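You operate a simulated robot arm through the tools that you are given. There is no shell and no other tool.

Carry out the task below with a simulated robot arm. There is one attempt and no reset: what you move stays moved.

JOB
Swap the unplugged motor on the top tray for motor 72 from the cooling rack and plug it in.
Fine: the old one goes onto the rack; same pad; plug in the connector beside that pad; push the tray home.
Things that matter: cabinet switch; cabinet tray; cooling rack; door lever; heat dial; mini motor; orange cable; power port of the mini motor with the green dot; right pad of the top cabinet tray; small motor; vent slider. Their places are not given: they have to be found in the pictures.

It is judged by the outcome, as a careful person would: the job done as asked, and still so three seconds after it is handed in. It fails if anything else is knocked over, pushed out of place, dropped, spilled or broken.

ROBOT AND FRAMES
A 7-joint arm with a two-finger parallel gripper, fixed in place. Base frame: the origin is on the floor under the middle of its stand, x ahead of it, y to its left, z up. Units: m, rad, N and s.
It reaches about 1.479 m from its shoulder. Its first joint turns from -2.897 to 2.897 rad. Payload 4.4 kg.
The tool frame sits at the grasp point between the pads (the TCP): z along the fingers, y along the line on which they close. The tips reach 0.023 m beyond it. Largest opening 0.094 m; finger width 0.038, thickness 0.01; the body of the gripper, 0.054 by 0.096 m, starts 0.039 m behind the TCP.
Orientation is that of the tool frame in the base frame, as a unit quaternion [w, x, y, z]. With the fingers straight down and closing along the base's y, the tool's x points along the base's -x, its y along +y and its z along -z.

CONTROLS
- The arm moves only by the tool play_rows. Its argument "deltas" is a list of rows, each a list of 7 numbers: the opening, from 0 (shut) to 1 (fully open), then the shift along the tool's x, y, z in m, then the turn, a rotation vector about the tool's x, y, z in rad. In form: [[grip, x, y, z, ax, ay, az], ...]. A call has 1 to 20 rows; each row is the pose to reach, as a shift and turn from the pose commanded when the call began, along the tool's axes at that moment. Each row takes 0.2 s and may step no farther than 0.05 m and 0.15 rad from the row before; otherwise, or with a gripper value out of range, the whole call is refused. Where a pose cannot be reached the arm comes as near as it can. A force on the tool above 40 N (or 10 N above the force at the start of the call, whichever is more), or a blocked arm, ends the call early, and 0.2 s more pass. Each finger travels about 0.072 m/s and halts on what it meets, pressing with about 41 N; the grip force reading is that of the motor and also rises with nothing between the fingers. The clock runs only during rows and for 0.2 s after the last one: add rows that repeat a pose to give the fingers time. The reply holds the time, the measured pose of the TCP, the force on the tool along the base axes, the opening and the grip force, in the units named above and with some noise, with the torque about the TCP (base axes, N m) and any sound that the robot's microphone picked up, and new pictures: "show" is both (left out), scene, wrist or none.
- Cameras (640 x 400 px; columns grow to the right, rows downward): "scene" is fixed at [0.2145, -0.5022, 1.6862]; the picture's right is [0.66, -0.75, 0.00], its down [-0.34, -0.30, -0.89] and it looks along [0.66, 0.59, -0.46] (base axes); focal length 318 px, centre (320, 200). "wrist" rides on the gripper at [0.086, 0.016, -0.075] in the tool frame; the picture's right is [-0.18, 0.98, 0.00], its down [-0.58, -0.11, -0.81] and it looks along [-0.79, -0.15, 0.59] (tool axes); focal length 243 px, centre (320, 200).
- probe_pixels(camera, pixels): for up to 12 pixels [column, row] of the newest picture of that camera ("zoom" is the newest enlarged one), the place [x, y, z] in the base frame of the surface seen there, good to about 0.003 m, but the place of the scene camera against the robot may be out by one fixed shift of up to 0.012 m in any direction. The clock stands still meanwhile.
- close_up(camera, box): a new picture of the part [left, top, right, bottom] of that camera's present view, enlarged. The clock stands still meanwhile.
- hand_in(): hands the job in; it is judged then, once.

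Open the gripper and draw the arm clear of the work before you hand the job in, unless the task says otherwise.

The tools are called after "Request:" as a command line: name --pt "numbers of a row" for each row, then --argument value for the rest, lists and objects as JSON in quotes. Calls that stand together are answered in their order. play_rows: Moves the arm, as the interface text tells. Its arguments: {"type":"object","properties":{"deltas":{"type":"array","items":{"type":"array","items":{"type":"number"}}},"show":{"type":"string","enum":["both","scene","wrist","none"]}},"required":["deltas"]} The other tools are called the same way: probe_pixels (camera, pixels) gives the place of the surface under pixels of a picture; close_up (camera, box) takes an enlarged picture of a part of a camera's view; hand_in () hands the job in.

At the start:

```text
time_s: 0.0
tcp_pos: [0.739, 0.3797, 1.4274]
ee_rot: [0.0, 0.0, 1.0, 0.0]
contact_force: [0.4, 0.0, 0.2]
ft_torque: [0.03, -0.01, 0.02]
gripper_width: 0.094
grasp_force: 0.1
```

scene: 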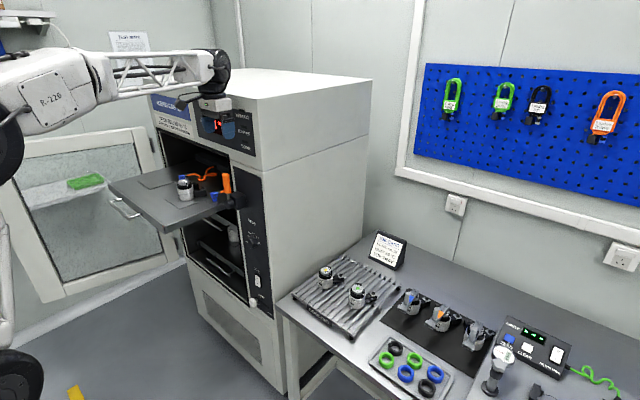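
wrist: 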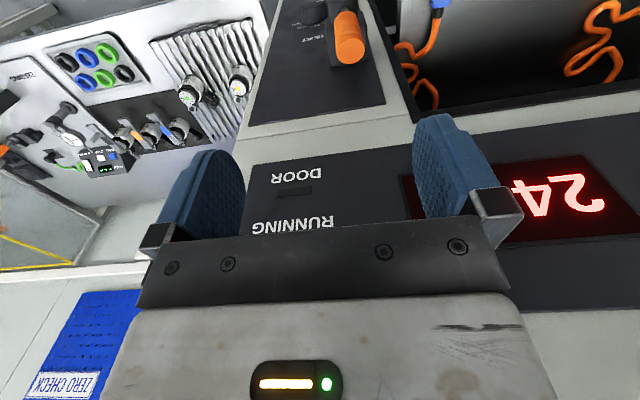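

The scene shows the cabinet with an extended top tray (around 180,190), a cooling rack (340,290) with two motors, and controls on the cabinet. I'll take enlarged views to see details.

Request:
close_up --camera "scene" --box '[100, 90, 280, 210]'

Request:
close_up --camera "scene" --box '[280, 230, 420, 330]'

Request:
close_up --camera "scene" --box '[180, 200, 300, 340]'

Request:
close_up --camera "scene" --box '[380, 270, 640, 400]'

```text
3.33 times, centred on (190, 150) of scene
```

zoom: 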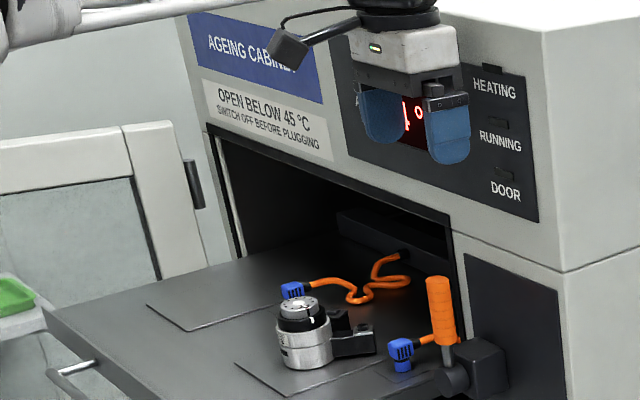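

```text
4.00 times, centred on (350, 280) of scene
```

zoom: 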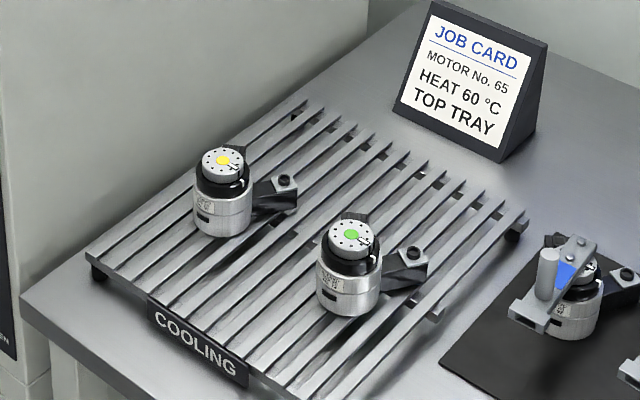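

```text
2.86 times, centred on (240, 270) of scene
```

zoom: 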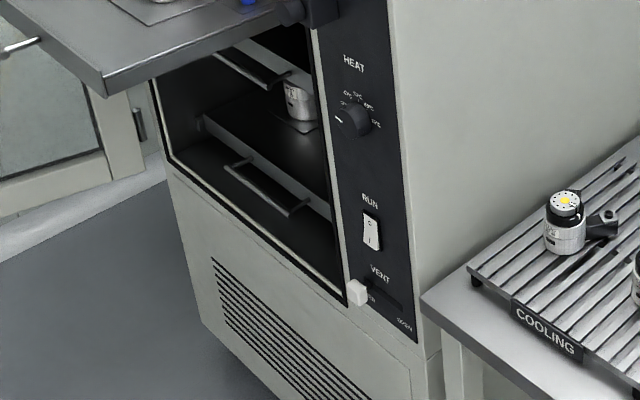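

```text
2.46 times, centred on (510, 335) of scene
```

zoom: 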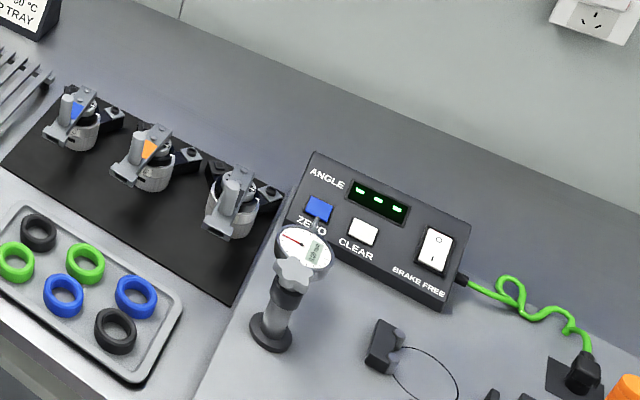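

The rack holds a yellow-dot motor (325,273) and a green-dot one (357,296); I need to read their labels, and the cabinet switch, at higher magnification.

Request:
close_up --camera "scene" --box '[310, 255, 350, 295]'

Request:
close_up --camera "scene" --box '[340, 275, 390, 315]'

Request:
close_up --camera "scene" --box '[160, 160, 250, 215]'

Request:
close_up --camera "scene" --box '[235, 210, 280, 320]'

Request:
close_up --camera "wrist" --box '[30, 20, 270, 200]'

Request:
close_up --camera "wrist" --box '[240, 0, 640, 250]'

```text
10.00 times, centred on (330, 275) of scene
```

zoom: 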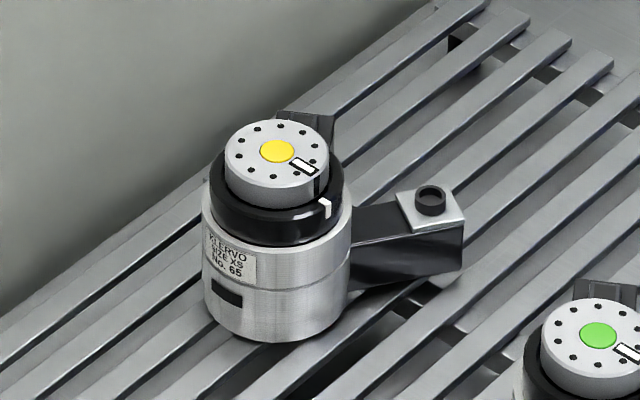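

```text
10.00 times, centred on (365, 295) of scene
```

zoom: 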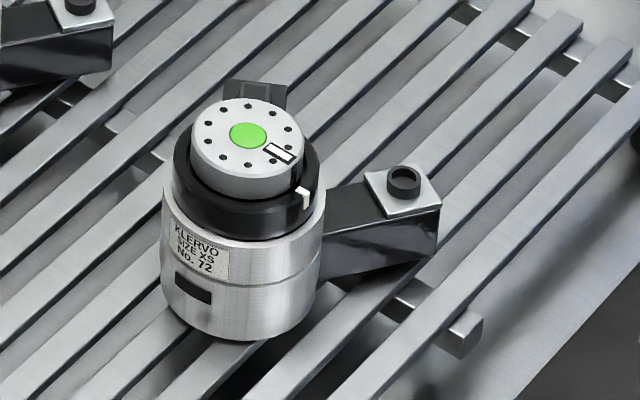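

```text
7.11 times, centred on (205, 188) of scene
```

zoom: 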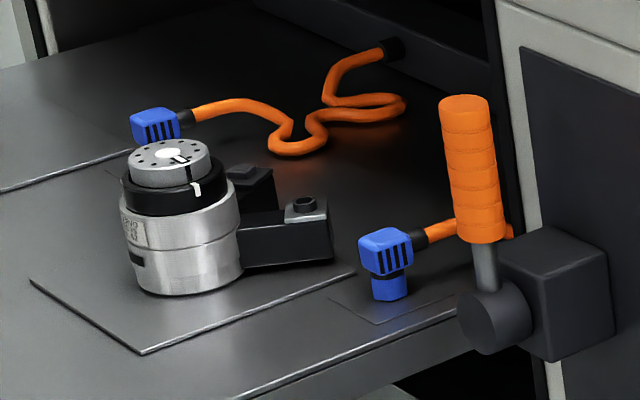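

```text
3.64 times, centred on (258, 265) of scene
```

zoom: 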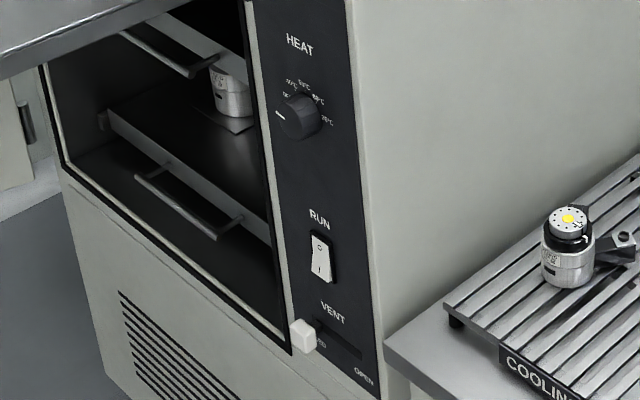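

```text
2.22 times, centred on (150, 110) of wrist
```

zoom: 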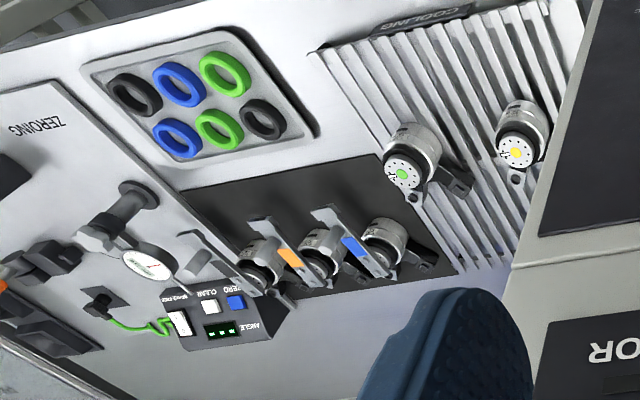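

```text
1.60 times, centred on (440, 125) of wrist
```

zoom: 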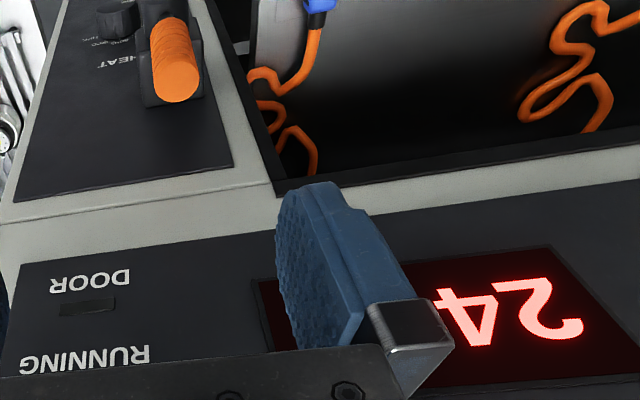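

Motor No. 72 is the green-dot one (357,296); the old one with a white dot stands on the right pad at (186,188), and its connector is parked at about (215,195). I'll zoom on the switch and probe places.

Request:
close_up --camera "scene" --box '[248, 262, 278, 312]'

Request:
close_up --camera "scene" --box '[175, 170, 225, 210]'

Request:
probe_pixels --camera "scene" --pixels '[[184, 181], [184, 198], [202, 189], [215, 194], [110, 185], [165, 230], [210, 208], [125, 208], [226, 183], [325, 270], [357, 288], [325, 288]]'

Request:
probe_pixels --camera "scene" --pixels '[[300, 295], [345, 258], [400, 290], [362, 335], [340, 310], [315, 300], [350, 270], [371, 275], [372, 298], [384, 296], [345, 340], [258, 285]]'

```text
8.00 times, centred on (263, 287) of scene
```

zoom: 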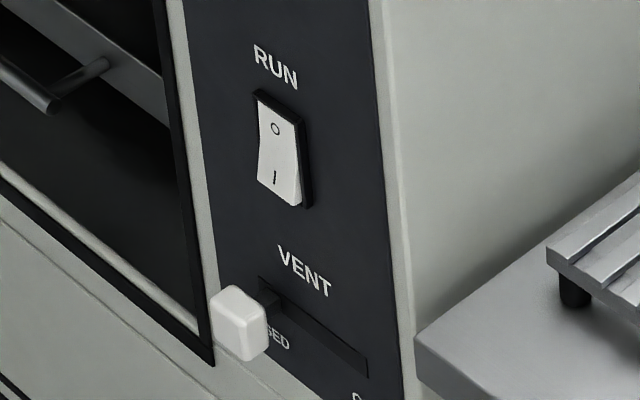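

```text
10.00 times, centred on (200, 190) of scene
```

zoom: 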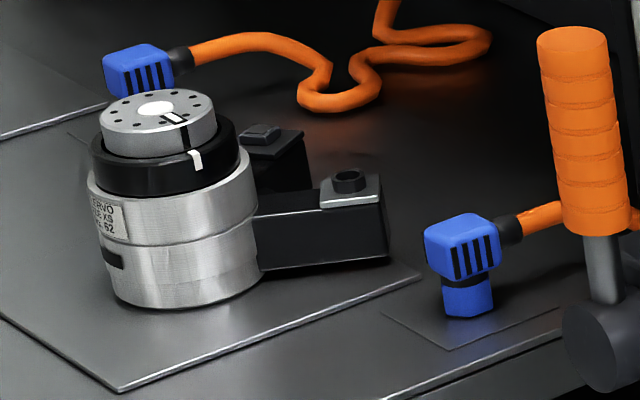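

```text
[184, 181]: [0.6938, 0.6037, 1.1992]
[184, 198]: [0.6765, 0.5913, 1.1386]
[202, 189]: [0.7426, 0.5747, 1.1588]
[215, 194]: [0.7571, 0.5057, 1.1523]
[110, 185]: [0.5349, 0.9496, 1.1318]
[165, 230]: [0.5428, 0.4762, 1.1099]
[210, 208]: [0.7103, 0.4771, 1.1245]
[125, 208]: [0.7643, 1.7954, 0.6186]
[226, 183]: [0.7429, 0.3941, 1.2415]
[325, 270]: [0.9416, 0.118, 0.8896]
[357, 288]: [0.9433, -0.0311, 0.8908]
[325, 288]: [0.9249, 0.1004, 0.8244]
```

```text
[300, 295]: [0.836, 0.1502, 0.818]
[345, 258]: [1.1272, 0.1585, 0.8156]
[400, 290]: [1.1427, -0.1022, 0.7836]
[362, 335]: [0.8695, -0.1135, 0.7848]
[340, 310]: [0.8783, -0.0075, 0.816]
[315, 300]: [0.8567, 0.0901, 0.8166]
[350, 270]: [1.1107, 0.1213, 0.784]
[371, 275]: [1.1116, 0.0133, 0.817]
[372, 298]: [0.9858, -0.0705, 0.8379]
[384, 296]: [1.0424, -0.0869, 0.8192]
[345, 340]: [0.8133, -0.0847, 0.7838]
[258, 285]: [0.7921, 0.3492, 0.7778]
```

The rocker has its O side pressed in and the RUNNING lamp is dark, so the cabinet is off; motor on the tray reads No. 62. Now I probe finer points on the zoomed tray motor, connector and cabinet face.

Request:
probe_pixels --camera "zoom" --pixels '[[157, 108], [350, 174], [335, 195], [375, 200], [270, 135], [463, 228], [440, 240], [490, 250], [467, 300], [510, 228], [120, 385], [412, 272]]'

Request:
probe_pixels --camera "scene" --pixels '[[245, 130], [260, 155], [190, 128], [165, 135], [230, 165], [248, 185], [150, 178], [120, 200], [138, 215], [200, 175], [228, 200], [235, 200]]'

```text
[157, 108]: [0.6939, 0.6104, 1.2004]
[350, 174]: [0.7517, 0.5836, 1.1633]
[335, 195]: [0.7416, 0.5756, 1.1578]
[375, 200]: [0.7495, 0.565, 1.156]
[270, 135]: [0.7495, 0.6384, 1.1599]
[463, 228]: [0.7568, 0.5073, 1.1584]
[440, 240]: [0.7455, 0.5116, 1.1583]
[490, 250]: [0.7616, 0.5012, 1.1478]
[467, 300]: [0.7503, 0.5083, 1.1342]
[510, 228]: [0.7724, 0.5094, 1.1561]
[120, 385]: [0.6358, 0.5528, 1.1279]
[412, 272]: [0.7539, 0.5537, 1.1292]
```

```text
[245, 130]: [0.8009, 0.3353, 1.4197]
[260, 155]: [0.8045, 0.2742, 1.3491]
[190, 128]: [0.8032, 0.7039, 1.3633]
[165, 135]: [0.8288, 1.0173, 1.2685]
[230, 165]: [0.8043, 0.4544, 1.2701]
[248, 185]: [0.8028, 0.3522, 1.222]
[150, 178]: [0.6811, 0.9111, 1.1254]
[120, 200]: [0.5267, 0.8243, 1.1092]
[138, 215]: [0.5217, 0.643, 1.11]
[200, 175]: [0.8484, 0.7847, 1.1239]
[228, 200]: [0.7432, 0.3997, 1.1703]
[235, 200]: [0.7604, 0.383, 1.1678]
```

Cabinet face is at x≈0.803, tray top z≈1.127, old motor centre ≈(0.70,0.607) with arms toward +x. Now I probe the rack motors in an enlarged view.

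Request:
close_up --camera "scene" --box '[285, 245, 415, 345]'

```text
4.00 times, centred on (350, 295) of scene
```

zoom: 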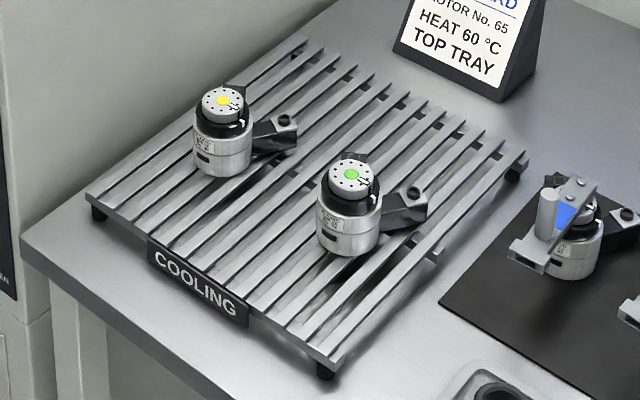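

Request:
probe_pixels --camera "zoom" --pixels '[[223, 100], [286, 120], [351, 174], [414, 193], [404, 195], [424, 200], [95, 197], [303, 43], [525, 157], [330, 365], [355, 157], [238, 90]]'

Request:
probe_pixels --camera "zoom" --pixels '[[400, 135], [372, 120], [440, 150], [335, 100], [345, 75], [345, 240], [345, 250], [330, 205], [365, 220], [415, 215], [470, 170], [300, 150]]'

```text
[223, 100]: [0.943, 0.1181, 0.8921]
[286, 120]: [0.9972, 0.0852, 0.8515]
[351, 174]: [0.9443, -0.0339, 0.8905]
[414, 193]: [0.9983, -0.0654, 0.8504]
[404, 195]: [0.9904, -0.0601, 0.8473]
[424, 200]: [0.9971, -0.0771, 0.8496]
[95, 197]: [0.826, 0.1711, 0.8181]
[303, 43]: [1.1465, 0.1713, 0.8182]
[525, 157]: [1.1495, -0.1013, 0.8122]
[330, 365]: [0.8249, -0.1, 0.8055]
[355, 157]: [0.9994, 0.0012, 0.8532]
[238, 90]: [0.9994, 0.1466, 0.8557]
```

```text
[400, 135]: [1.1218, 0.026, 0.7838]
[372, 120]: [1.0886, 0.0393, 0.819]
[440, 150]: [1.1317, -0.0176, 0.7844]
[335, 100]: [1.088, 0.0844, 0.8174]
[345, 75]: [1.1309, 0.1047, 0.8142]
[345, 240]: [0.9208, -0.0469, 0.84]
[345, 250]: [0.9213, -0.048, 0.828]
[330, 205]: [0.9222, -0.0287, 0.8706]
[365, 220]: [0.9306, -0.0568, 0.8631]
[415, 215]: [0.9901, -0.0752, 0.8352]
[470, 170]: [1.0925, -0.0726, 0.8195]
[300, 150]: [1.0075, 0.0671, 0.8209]
```

The old motor centre is (0.694,0.610), motor 72 is at (0.944,-0.034) with the same arm orientation, and the rack has a free back area near (1.065,0.045). I'll move the hand to a vantage point in front of and above the tray to calibrate with the wrist camera.

Request:
play_rows --pt "1 0.016 0.025 0.0127 0 0 0" --pt "1 0.032 0.05 0.0254 0 0 0" --pt "1 0.048 0.075 0.038 0 0 0" --pt "1 0.064 0.1 0.051 0 0 0" --pt "1 0.08 0.125 0.0635 0 0 0" --pt "1 0.096 0.15 0.076 0 0 0" --pt "1 0.112 0.175 0.089 0 0 0" --pt "1 0.128 0.2 0.102 0 0 0" --pt "1 0.144 0.225 0.1143 0 0 0" --pt "1 0.159 0.25 0.127 0 0 0" --show "both"

```text
time_s: 2.2
tcp_pos: [0.5787, 0.6275, 1.301]
ee_rot: [0.0, 0.0, 1.0, 0.0]
contact_force: [-0.6, -0.4, -0.1]
ft_torque: [-0.01, -0.01, 0.0]
gripper_width: 0.0939
grasp_force: 0.2
```

scene: 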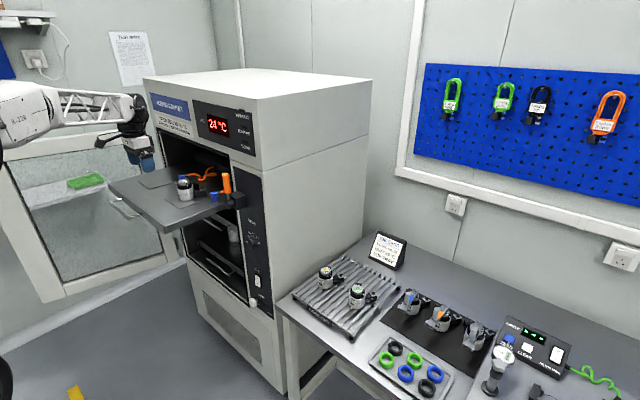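
wrist: 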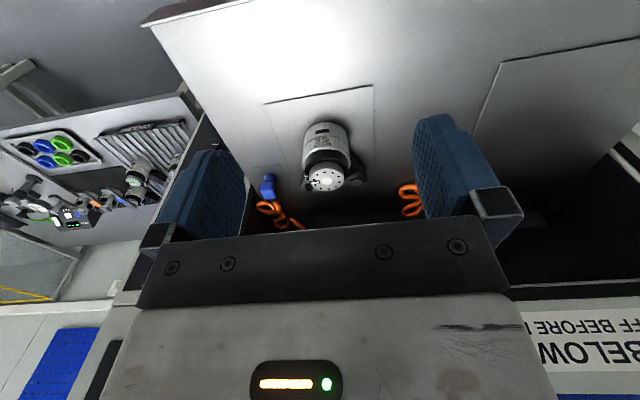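

The wrist view shows the old motor (326,160) and the parked blue connector (268,187). I'll zoom and probe both in wrist and scene for calibration.

Request:
close_up --camera "wrist" --box '[240, 80, 400, 230]'

Request:
close_up --camera "scene" --box '[175, 170, 225, 210]'

```text
2.67 times, centred on (320, 155) of wrist
```

zoom: 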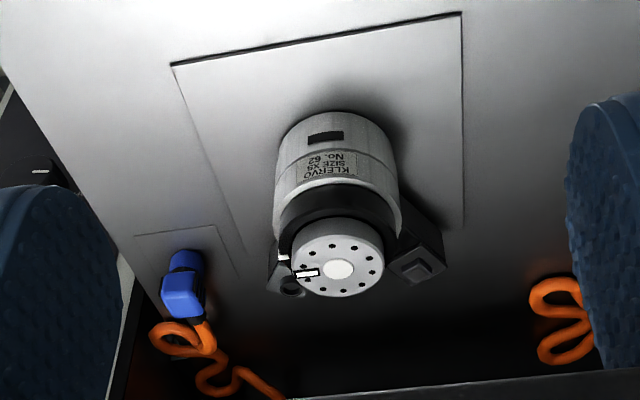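

```text
10.00 times, centred on (200, 190) of scene
```

zoom: 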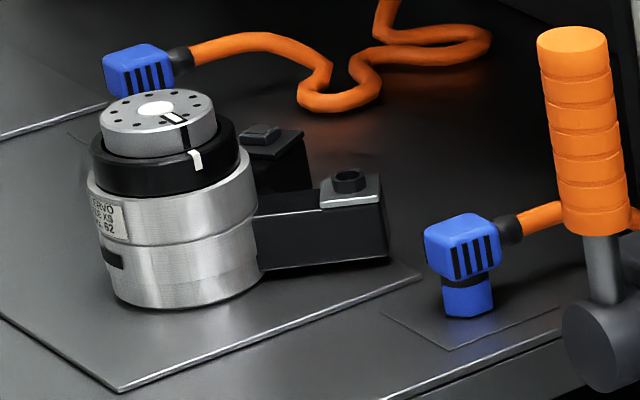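

Probing matching points in the wrist view (dot, port, pad corners, connector) to get the scene-camera shift.

Request:
probe_pixels --camera "wrist" --pixels '[[326.7, 180.9], [308.8, 187.6], [357.5, 181.2], [264.5, 104.4], [372.4, 84.9], [373, 165], [265, 190], [268, 178], [273, 188], [273, 200], [320, 130], [300, 110]]'

Request:
probe_pixels --camera "zoom" --pixels '[[157, 108], [350, 180], [258, 133], [120, 388], [415, 276], [462, 228], [445, 243], [485, 245], [467, 305], [508, 230], [455, 350], [420, 310]]'

```text
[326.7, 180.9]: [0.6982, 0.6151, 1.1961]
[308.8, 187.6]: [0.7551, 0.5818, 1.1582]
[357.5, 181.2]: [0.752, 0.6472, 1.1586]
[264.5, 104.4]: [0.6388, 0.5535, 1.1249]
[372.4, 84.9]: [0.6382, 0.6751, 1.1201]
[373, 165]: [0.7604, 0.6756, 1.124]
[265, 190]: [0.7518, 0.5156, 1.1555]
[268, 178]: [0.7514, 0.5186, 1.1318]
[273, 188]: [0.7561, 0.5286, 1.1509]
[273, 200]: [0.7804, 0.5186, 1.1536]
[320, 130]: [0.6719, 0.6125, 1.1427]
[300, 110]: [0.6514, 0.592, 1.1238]
```

```text
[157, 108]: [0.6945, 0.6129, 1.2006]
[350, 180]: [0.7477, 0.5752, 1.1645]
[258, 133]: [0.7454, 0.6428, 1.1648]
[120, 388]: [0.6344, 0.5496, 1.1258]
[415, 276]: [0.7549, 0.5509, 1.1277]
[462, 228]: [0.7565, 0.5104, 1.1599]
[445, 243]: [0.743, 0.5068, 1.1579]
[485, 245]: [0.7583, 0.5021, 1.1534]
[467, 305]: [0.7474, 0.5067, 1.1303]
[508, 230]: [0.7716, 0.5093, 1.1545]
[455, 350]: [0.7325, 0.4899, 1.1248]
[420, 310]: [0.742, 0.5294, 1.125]
```

Comparison gives a scene-camera correction of about (+0.004,+0.004,−0.004); motor 62 centre is (0.698,0.615), top z 1.196, pad z 1.122. I move above the motor (tips still clear) to check alignment.

Request:
play_rows --pt "1 -0.03 -0.003 0 0 0 0" --pt "1 -0.06 -0.006 0 0 0 0" --pt "1 -0.09 -0.01 0 0 0 0" --pt "1 -0.1185 -0.0137 0 0 0 0" --pt "1 -0.1185 -0.0137 0.025 0 0 0" --pt "1 -0.1185 -0.0137 0.05 0 0 0" --pt "1 -0.1185 -0.0137 0.05 0 0 0" --show "both"

```text
time_s: 3.8
tcp_pos: [0.6975, 0.6151, 1.2515]
ee_rot: [0.0, 0.0, 1.0, 0.0]
contact_force: [0.6, 0.4, -0.4]
ft_torque: [0.01, 0.0, 0.01]
gripper_width: 0.094
grasp_force: 0.1
```

scene: 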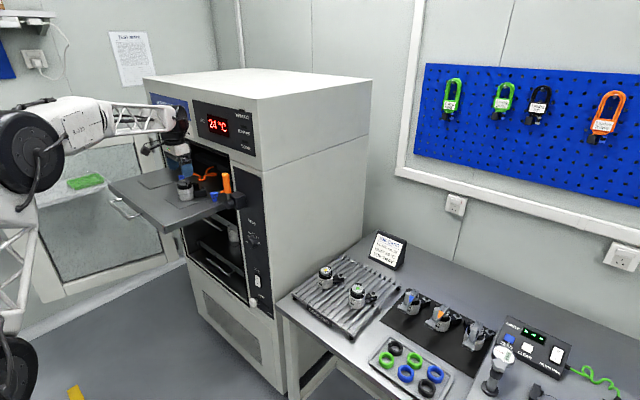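
wrist: 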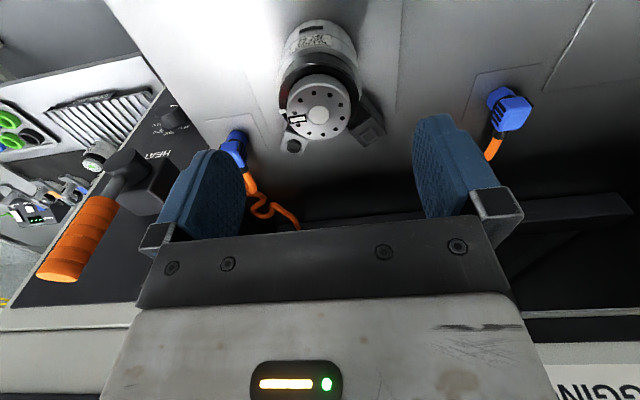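

The motor (318,115) lies between the fingers; quick probe of its dot and edges before descending.

Request:
probe_pixels --camera "wrist" --pixels '[[317.5, 114], [294, 146], [365, 133], [280, 60], [356, 60], [318, 40], [505, 108], [235, 148]]'

Request:
close_up --camera "wrist" --box '[220, 10, 420, 170]'

```text
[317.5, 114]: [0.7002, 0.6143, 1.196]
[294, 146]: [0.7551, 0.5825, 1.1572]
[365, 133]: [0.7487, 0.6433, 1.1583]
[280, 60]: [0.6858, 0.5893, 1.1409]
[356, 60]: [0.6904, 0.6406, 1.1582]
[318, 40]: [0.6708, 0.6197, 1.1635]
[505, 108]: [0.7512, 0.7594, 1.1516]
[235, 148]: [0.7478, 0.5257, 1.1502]
```

```text
2.50 times, centred on (320, 90) of wrist
```

zoom: 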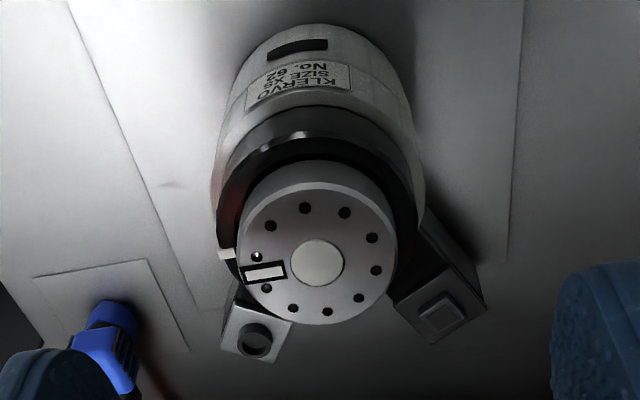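

Centre confirmed at (0.699,0.614). Descend to TCP z≈1.165 with fingers open.

Request:
play_rows --pt "1 -0.001 0 0.02 0 0 0" --pt "1 -0.001 0 0.04 0 0 0" --pt "1 -0.001 0 0.06 0 0 0" --pt "1 -0.001 0 0.075 0 0 0" --pt "1 -0.001 0 0.086 0 0 0" --pt "1 -0.001 0 0.086 0 0 0" --show "both"

```text
time_s: 5.2
tcp_pos: [0.6985, 0.6157, 1.1649]
ee_rot: [0.0, 0.0, 1.0, 0.0]
contact_force: [-0.7, -0.5, -0.1]
ft_torque: [-0.01, -0.01, -0.01]
gripper_width: 0.094
grasp_force: 0.0
```

scene: 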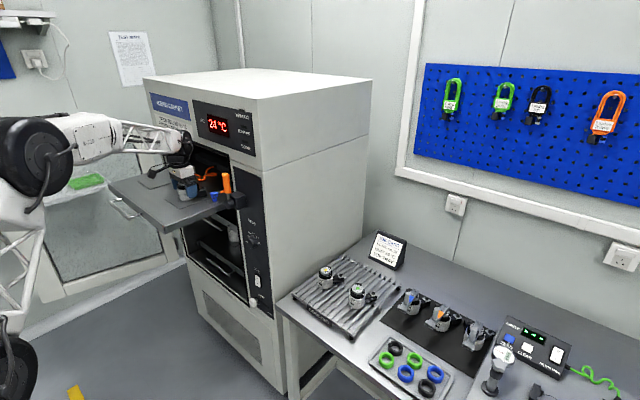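
wrist: 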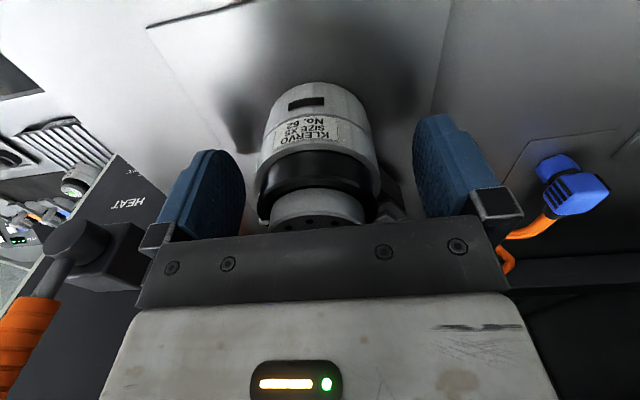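

Fingers straddle the motor body below the black ring with no contact. Close the gripper and let it settle.

Request:
play_rows --pt "0.6 0 0 0 0 0 0" --pt "0.3 0 0 0 0 0 0" --pt "0 0 0 0 0 0 0" --pt "0 0 0 0 0 0 0" --pt "0 0 0 0 0 0 0" --show "wrist"

```text
time_s: 6.4
tcp_pos: [0.6998, 0.6163, 1.1652]
ee_rot: [-0.001, 0.0, 1.0, 0.001]
contact_force: [0.2, -1.3, 1.1]
ft_torque: [-0.02, -0.07, -0.01]
gripper_width: 0.0575
grasp_force: 40.7
```

wrist: 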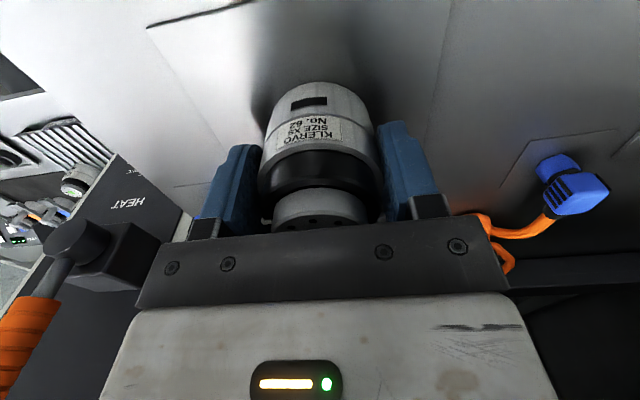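

Gripped at 57.5 mm with 40.7 N. Lift straight up slowly by 60 mm.

Request:
play_rows --pt "0 0 0 -0.01 0 0 0" --pt "0 0 0 -0.02 0 0 0" --pt "0 0 0 -0.035 0 0 0" --pt "0 0 0 -0.05 0 0 0" --pt "0 0 0 -0.07 0 0 0" --pt "0 0 0 -0.09 0 0 0" --pt "0 0 0 -0.09 0 0 0" --show "both"

```text
time_s: 8.0
tcp_pos: [0.7006, 0.6156, 1.2547]
ee_rot: [0.001, 0.0, 1.0, 0.0]
contact_force: [-0.4, -0.5, -4.0]
ft_torque: [0.0, 0.03, 0.03]
gripper_width: 0.0576
grasp_force: 40.5
```

scene: 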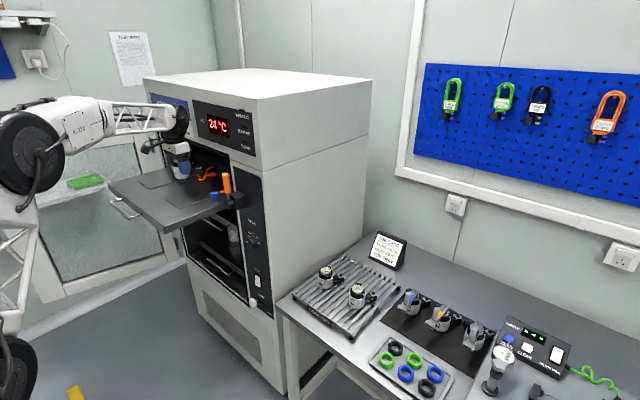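
wrist: 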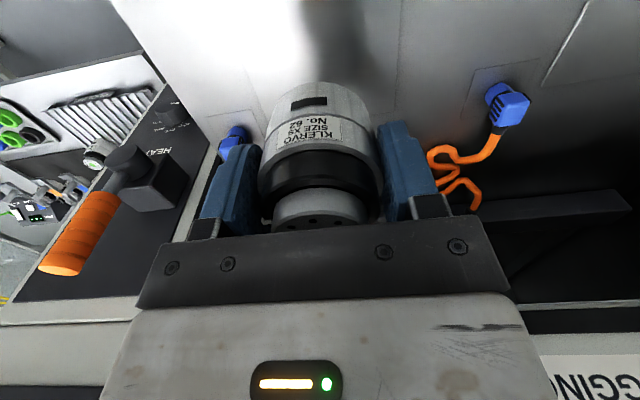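

Motor 62 is held firmly and clear of the pad (weight ≈4 N). Carry it back away from the cabinet and around the lever toward the rack side.

Request:
play_rows --pt "0 0.03 -0.019 0 0 0 0" --pt "0 0.06 -0.038 0 0 0 0" --pt "0 0.09 -0.058 0 0 0 0" --pt "0 0.12 -0.077 0 0 0 0" --pt "0 0.15 -0.097 0 0 0 0" --pt "0 0.18 -0.116 0 0 0 0" --pt "0 0.177 -0.156 0.005 0 0 0" --pt "0 0.174 -0.196 0.01 0 0 0" --pt "0 0.171 -0.236 0.015 0 0 0" --pt "0 0.168 -0.276 0.02 0 0 0" --pt "0 0.165 -0.316 0.025 0 0 0" --pt "0 0.162 -0.356 0.03 0 0 0" --pt "0 0.159 -0.396 0.035 0 0 0" --pt "0 0.156 -0.436 0.04 0 0 0" --pt "0 0.153 -0.476 0.045 0 0 0" --pt "0 0.15 -0.516 0.055 0 0 0" --pt "0 0.15 -0.53 0.055 0 0 0" --show "both"

```text
time_s: 11.6
tcp_pos: [0.5496, 0.0841, 1.1989]
ee_rot: [0.0, -0.001, 1.0, 0.0]
contact_force: [0.7, -1.0, -4.1]
ft_torque: [-0.01, 0.04, -0.02]
gripper_width: 0.0575
grasp_force: 41.1
```

scene: 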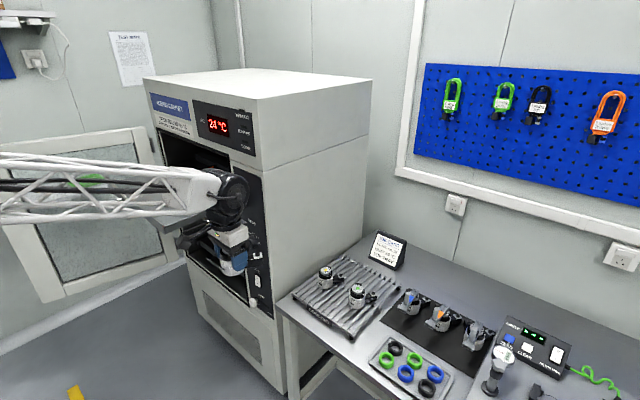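
wrist: 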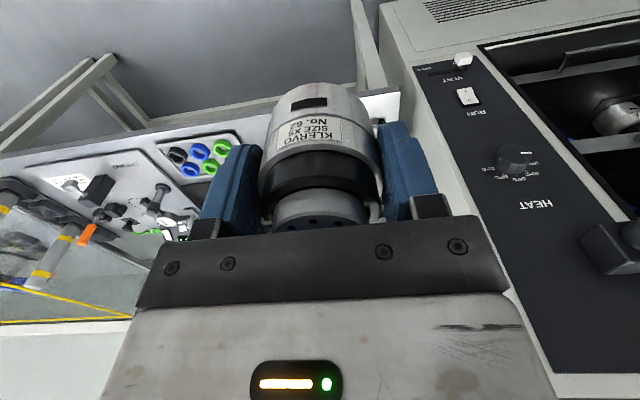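

At (0.55,0.084,1.199) with the motor still held. Check the job card position before extending over the rack.

Request:
probe_pixels --camera "scene" --pixels '[[388, 245], [375, 258], [398, 268], [405, 240], [372, 235], [350, 262], [370, 270]]'

```text
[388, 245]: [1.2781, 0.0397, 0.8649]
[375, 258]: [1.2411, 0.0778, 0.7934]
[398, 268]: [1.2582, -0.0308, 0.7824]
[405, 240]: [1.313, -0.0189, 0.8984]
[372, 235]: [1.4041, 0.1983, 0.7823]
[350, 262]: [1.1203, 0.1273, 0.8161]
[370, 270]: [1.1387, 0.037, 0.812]
```

The card stands at x≥1.24, clear. Extend over the free back part of the rack at (1.068,0.046), staying well above the other motors.

Request:
play_rows --pt "0 -0.035 -0.0025 0.01 0 0 0" --pt "0 -0.07 -0.005 0.02 0 0 0" --pt "0 -0.105 -0.0075 0.03 0 0 0" --pt "0 -0.14 -0.01 0.04 0 0 0" --pt "0 -0.175 -0.0125 0.05 0 0 0" --pt "0 -0.21 -0.015 0.06 0 0 0" --pt "0 -0.245 -0.0175 0.07 0 0 0" --pt "0 -0.28 -0.02 0.085 0 0 0" --pt "0 -0.315 -0.0225 0.1 0 0 0" --pt "0 -0.35 -0.025 0.115 0 0 0" --pt "0 -0.385 -0.0275 0.13 0 0 0" --pt "0 -0.42 -0.03 0.15 0 0 0" --pt "0 -0.455 -0.033 0.17 0 0 0" --pt "0 -0.49 -0.036 0.185 0 0 0" --pt "0 -0.5185 -0.038 0.199 0 0 0" --pt "0 -0.5185 -0.038 0.199 0 0 0" --show "both"

```text
time_s: 15.0
tcp_pos: [1.0682, 0.0468, 1.0007]
ee_rot: [0.0, 0.0, 1.0, 0.0]
contact_force: [0.5, 0.4, -3.4]
ft_torque: [-0.02, 0.06, 0.02]
gripper_width: 0.0575
grasp_force: 41.0
```

scene: 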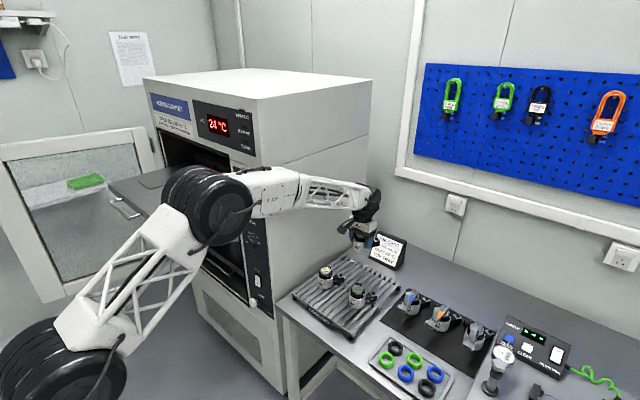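
wrist: 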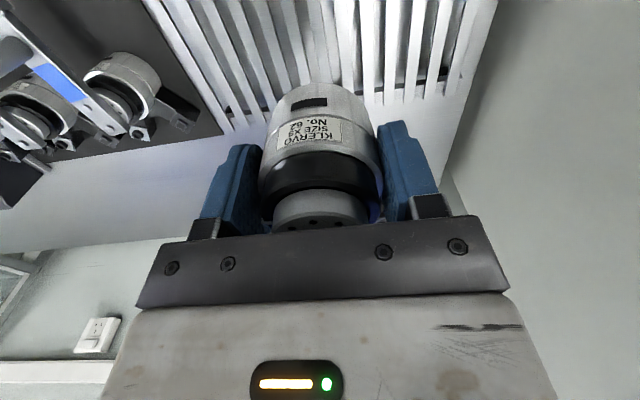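

Holding above the rack. I probe rack slats in the wrist picture to fix the true rack height and edges.

Request:
probe_pixels --camera "wrist" --pixels '[[367, 30], [392, 30], [416, 30], [440, 30], [290, 25], [245, 40], [210, 40], [205, 115], [255, 110], [455, 80], [270, 20], [345, 30]]'

Request:
close_up --camera "scene" --box '[285, 185, 435, 345]'

```text
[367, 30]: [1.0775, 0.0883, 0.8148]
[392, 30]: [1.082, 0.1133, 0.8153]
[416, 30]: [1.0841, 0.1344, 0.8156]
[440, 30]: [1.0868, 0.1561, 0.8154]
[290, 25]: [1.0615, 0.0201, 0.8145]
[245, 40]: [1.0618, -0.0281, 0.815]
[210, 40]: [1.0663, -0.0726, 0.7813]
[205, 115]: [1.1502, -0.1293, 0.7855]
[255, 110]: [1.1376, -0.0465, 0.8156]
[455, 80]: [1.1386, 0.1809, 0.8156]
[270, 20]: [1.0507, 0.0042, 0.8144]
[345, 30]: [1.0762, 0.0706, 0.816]
```

```text
2.50 times, centred on (360, 265) of scene
```

zoom: 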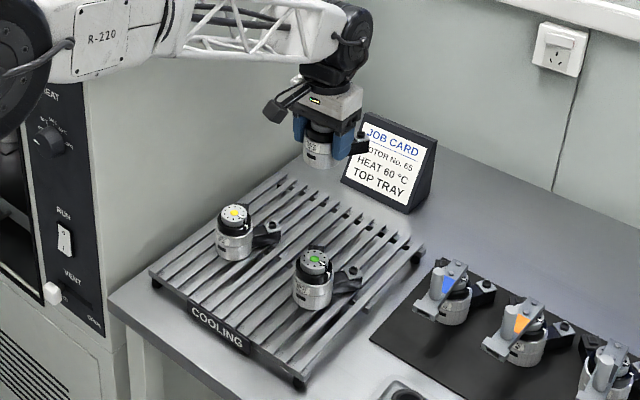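

Rack top z≈0.815, so the motor should touch at TCP z≈0.858. Descend to just above that.

Request:
play_rows --pt "0 0 0 0.03 0 0 0" --pt "0 0 0 0.06 0 0 0" --pt "0 0 0 0.085 0 0 0" --pt "0 0 0 0.105 0 0 0" --pt "0 0 0 0.12 0 0 0" --pt "0 0 0 0.13 0 0 0" --pt "0 0 0 0.136 0 0 0" --pt "0 0 0 0.136 0 0 0" --show "both"

```text
time_s: 16.8
tcp_pos: [1.0678, 0.0475, 0.8646]
ee_rot: [0.0, 0.0, 1.0, 0.0]
contact_force: [0.2, 0.3, -4.6]
ft_torque: [0.01, 0.05, 0.02]
gripper_width: 0.0573
grasp_force: 40.9
```

scene: 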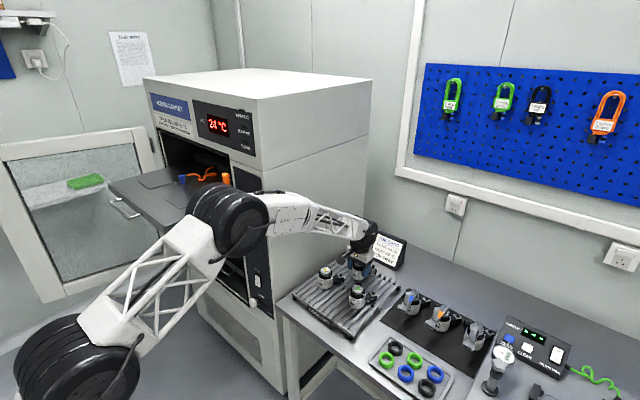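
wrist: 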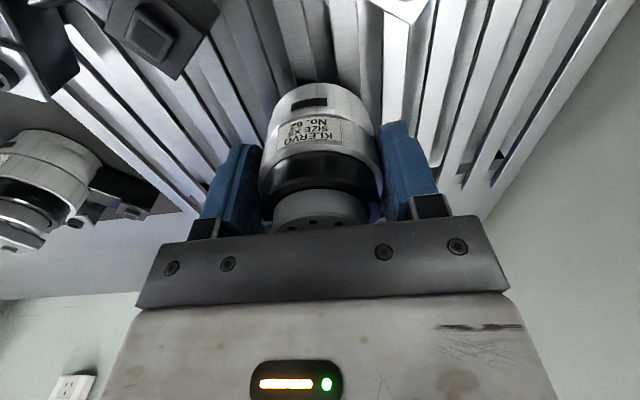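

Clear of the neighbours; lower in 2 mm steps until the force reading shows contact.

Request:
play_rows --pt "0 0 0 0.002 0 0 0" --pt "0 0 0 0.004 0 0 0" --pt "0 0 0 0.005 0 0 0" --pt "0 0 0 0.005 0 0 0" --show "wrist"

```text
time_s: 17.8
tcp_pos: [1.0681, 0.0484, 0.8599]
ee_rot: [-0.001, 0.0, 1.0, 0.0]
contact_force: [0.9, -0.5, -4.0]
ft_torque: [-0.02, 0.06, 0.02]
gripper_width: 0.0576
grasp_force: 41.4
```

wrist: 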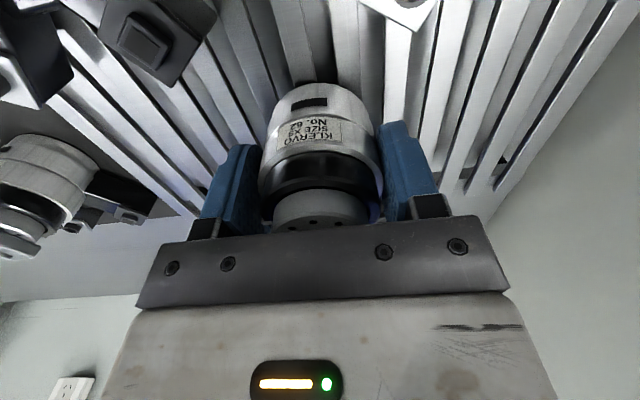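

No contact yet at z=0.860 (force still −4 N). Continue in 1 mm steps.

Request:
play_rows --pt "0 0 0 0.001 0 0 0" --pt "0 0 0 0.002 0 0 0" --pt "0 0 0 0.002 0 0 0" --show "none"

```text
time_s: 18.6
tcp_pos: [1.0681, 0.048, 0.8594]
ee_rot: [0.0, 0.0, 1.0, 0.0]
contact_force: [0.1, 0.4, -3.9]
ft_torque: [0.0, 0.04, 0.02]
gripper_width: 0.0575
grasp_force: 40.8
```

Request:
play_rows --pt "0 0 0 0.001 0 0 0" --pt "0 0 0 0.002 0 0 0" --pt "0 0 0 0.002 0 0 0" --show "wrist"

```text
time_s: 19.4
tcp_pos: [1.0687, 0.048, 0.8565]
ee_rot: [0.0, 0.0, 1.0, 0.0]
contact_force: [-2.3, -1.7, 3.4]
ft_torque: [0.04, 0.0, 0.03]
gripper_width: 0.0573
grasp_force: 40.5
```

wrist: 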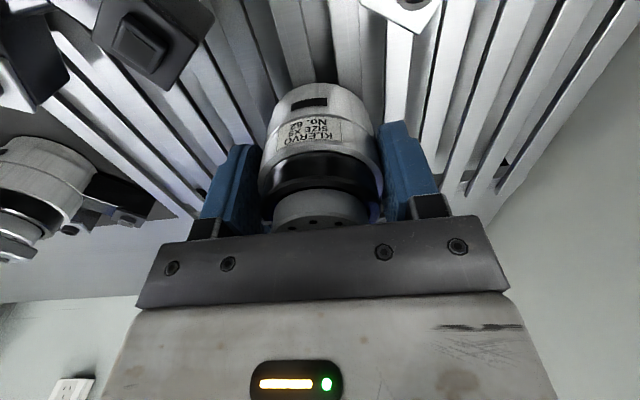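

The force flipped to +3.4 N: the motor sits on the slats. Open the gripper and then withdraw straight up.

Request:
play_rows --pt "0.7 0 0 0 0 0 0" --pt "0.9 0 0 0 0 0 0" --pt "1 0 0 0 0 0 0" --pt "1 0 0 0 0 0 0" --show "wrist"

```text
time_s: 20.4
tcp_pos: [1.0685, 0.0481, 0.8547]
ee_rot: [-0.001, 0.0, 1.0, 0.0]
contact_force: [0.3, -0.3, 0.1]
ft_torque: [-0.03, 0.01, 0.0]
gripper_width: 0.0939
grasp_force: 0.0
```

wrist: 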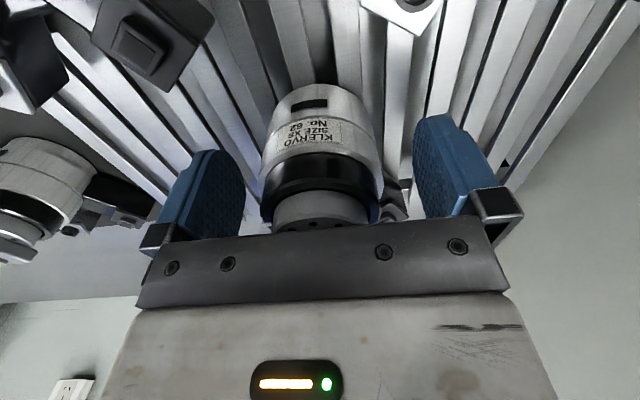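

Released, motor stands upright. Raise straight up by 0.14 m.

Request:
play_rows --pt "1 0 0 -0.01 0 0 0" --pt "1 0 0 -0.025 0 0 0" --pt "1 0 0 -0.05 0 0 0" --pt "1 0 0 -0.08 0 0 0" --pt "1 0 0 -0.11 0 0 0" --pt "1 0 0 -0.14 0 0 0" --show "both"

```text
time_s: 21.8
tcp_pos: [1.0674, 0.0476, 0.9954]
ee_rot: [-0.001, 0.0, 1.0, 0.0]
contact_force: [0.1, -0.1, -0.7]
ft_torque: [-0.01, -0.01, 0.02]
gripper_width: 0.0939
grasp_force: 0.0
```

scene: 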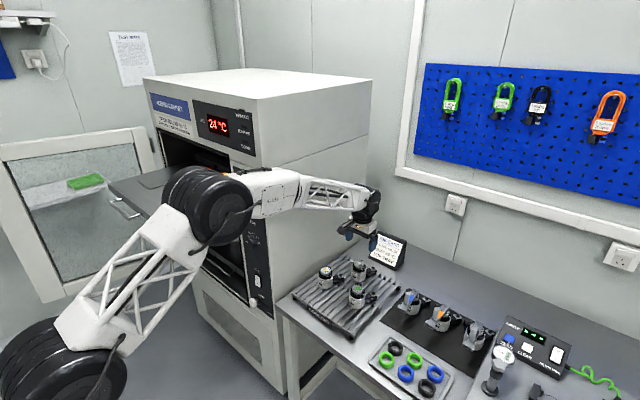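
wrist: 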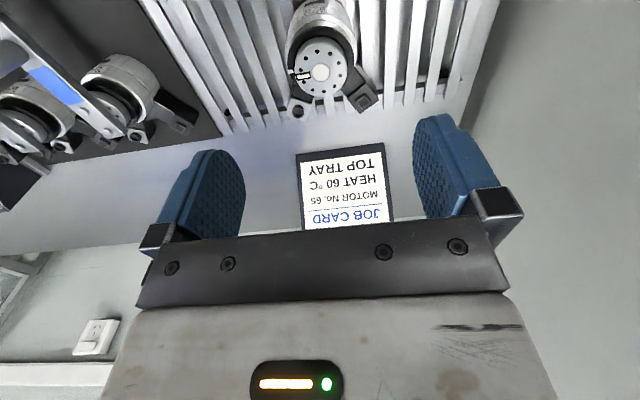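

Old motor 62 stands upright on the rack. Next move back to view motor 72 (green dot) from the wrist camera.

Request:
play_rows --pt "1 0.035 -0.01 0 0 0 0" --pt "1 0.07 -0.02 0 0 0 0" --pt "1 0.105 -0.03 0 0 0 0" --pt "1 0.14 -0.042 0 0 0 0" --pt "1 0.175 -0.054 0 0 0 0" --pt "1 0.21 -0.066 0 0 0 0" --pt "1 0.237 -0.0776 0 0 0 0" --pt "1 0.237 -0.0776 0 0 0 0" --show "wrist"

```text
time_s: 23.6
tcp_pos: [0.8302, -0.0297, 0.9952]
ee_rot: [0.0, 0.0, 1.0, 0.0]
contact_force: [-0.1, 0.1, 0.0]
ft_torque: [0.01, 0.02, 0.01]
gripper_width: 0.0941
grasp_force: 0.0
```

wrist: 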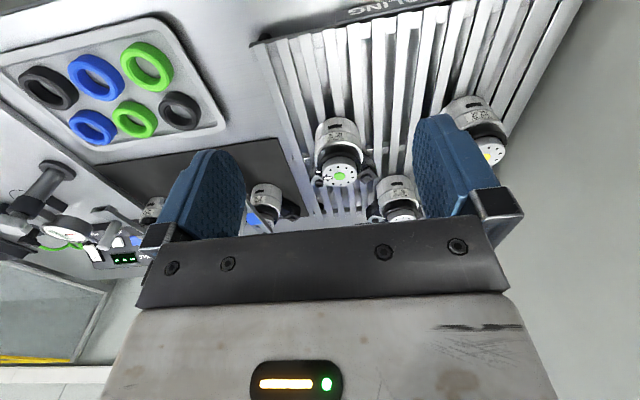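

Request:
close_up --camera "wrist" --box '[280, 90, 440, 230]'

Request:
probe_pixels --camera "wrist" --pixels '[[340, 175], [324, 181], [366, 175], [335, 145], [400, 218], [488, 155], [310, 100], [360, 100]]'

```text
2.86 times, centred on (360, 160) of wrist
```

zoom: 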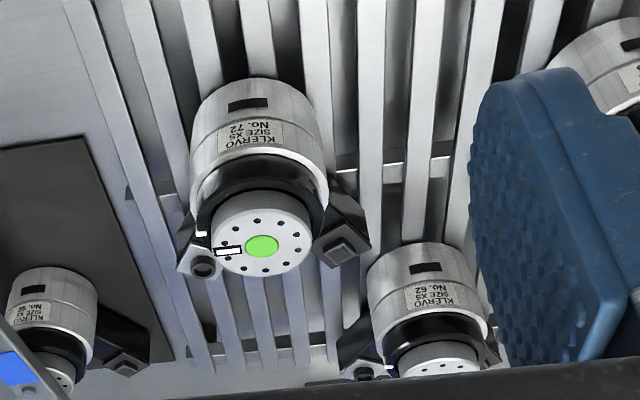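

```text
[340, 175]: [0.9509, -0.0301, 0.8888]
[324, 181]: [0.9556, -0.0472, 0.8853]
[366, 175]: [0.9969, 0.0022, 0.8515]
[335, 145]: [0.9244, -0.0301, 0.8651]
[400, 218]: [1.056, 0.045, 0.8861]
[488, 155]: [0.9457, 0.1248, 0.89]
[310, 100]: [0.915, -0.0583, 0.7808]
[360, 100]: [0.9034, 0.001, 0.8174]
```

Motor 72 is confirmed by its label. Probe its dot and port exactly.

Request:
probe_pixels --camera "wrist" --pixels '[[339.7, 176.1], [339.7, 175.5], [319.4, 183.1], [317, 181], [367, 176.4], [327, 140], [345, 140], [318, 128], [362, 128]]'

```text
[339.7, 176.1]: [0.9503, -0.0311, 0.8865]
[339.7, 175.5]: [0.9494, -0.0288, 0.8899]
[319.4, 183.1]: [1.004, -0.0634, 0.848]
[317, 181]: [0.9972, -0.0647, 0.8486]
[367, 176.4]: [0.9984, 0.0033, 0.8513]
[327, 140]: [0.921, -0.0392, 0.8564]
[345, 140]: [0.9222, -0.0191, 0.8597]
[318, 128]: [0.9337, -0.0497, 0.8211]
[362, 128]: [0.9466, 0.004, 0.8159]
```

Motor 72 centre is (0.949,−0.030), top 0.888. Move above it, then descend to TCP z≈0.858.

Request:
play_rows --pt "1 -0.03 0 0 0 0 0" --pt "1 -0.06 0 0 0 0 0" --pt "1 -0.09 0 0 0 0 0" --pt "1 -0.1188 0 0 0 0 0" --pt "1 -0.1188 0 0.025 0 0 0" --pt "1 -0.1188 0 0.05 0 0 0" --pt "1 -0.1188 0 0.05 0 0 0" --show "wrist"

```text
time_s: 25.2
tcp_pos: [0.9507, -0.0301, 0.9436]
ee_rot: [0.0, -0.001, 1.0, 0.0]
contact_force: [-0.1, 0.5, -0.1]
ft_torque: [-0.03, -0.04, -0.02]
gripper_width: 0.0939
grasp_force: 0.1
```

wrist: 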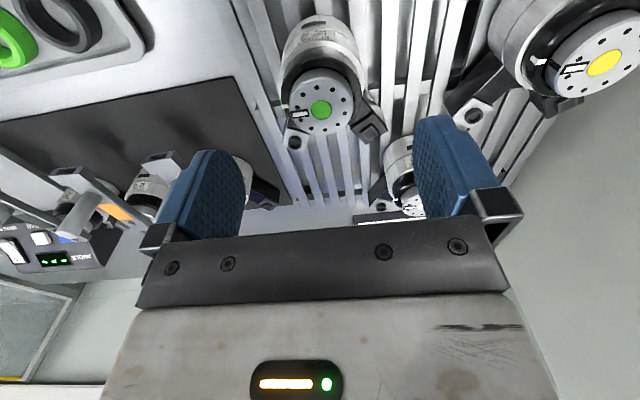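

Probe the green dot from here to confirm the alignment.

Request:
probe_pixels --camera "wrist" --pixels '[[321, 110], [320, 109], [296, 142], [367, 130], [605, 62]]'

```text
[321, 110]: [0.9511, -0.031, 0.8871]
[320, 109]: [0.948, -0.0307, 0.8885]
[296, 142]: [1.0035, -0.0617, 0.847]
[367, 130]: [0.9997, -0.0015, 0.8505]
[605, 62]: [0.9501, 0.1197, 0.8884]
```

Alignment is good (dot at (0.950,−0.031)). Descend to z≈0.858 with open fingers.

Request:
play_rows --pt "1 0 -0.0005 0.02 0 0 0" --pt "1 0 -0.0005 0.04 0 0 0" --pt "1 0 -0.0005 0.06 0 0 0" --pt "1 0 -0.0005 0.075 0 0 0" --pt "1 0 -0.0005 0.0855 0 0 0" --pt "1 0 -0.0005 0.0855 0 0 0" --show "wrist"

```text
time_s: 26.6
tcp_pos: [0.9491, -0.0305, 0.8603]
ee_rot: [0.0, 0.001, 1.0, 0.0]
contact_force: [0.5, 0.8, 0.0]
ft_torque: [0.0, 0.02, -0.02]
gripper_width: 0.094
grasp_force: 0.1
```

wrist: 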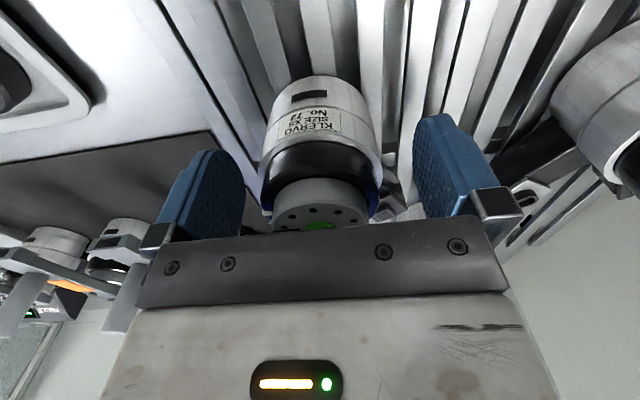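

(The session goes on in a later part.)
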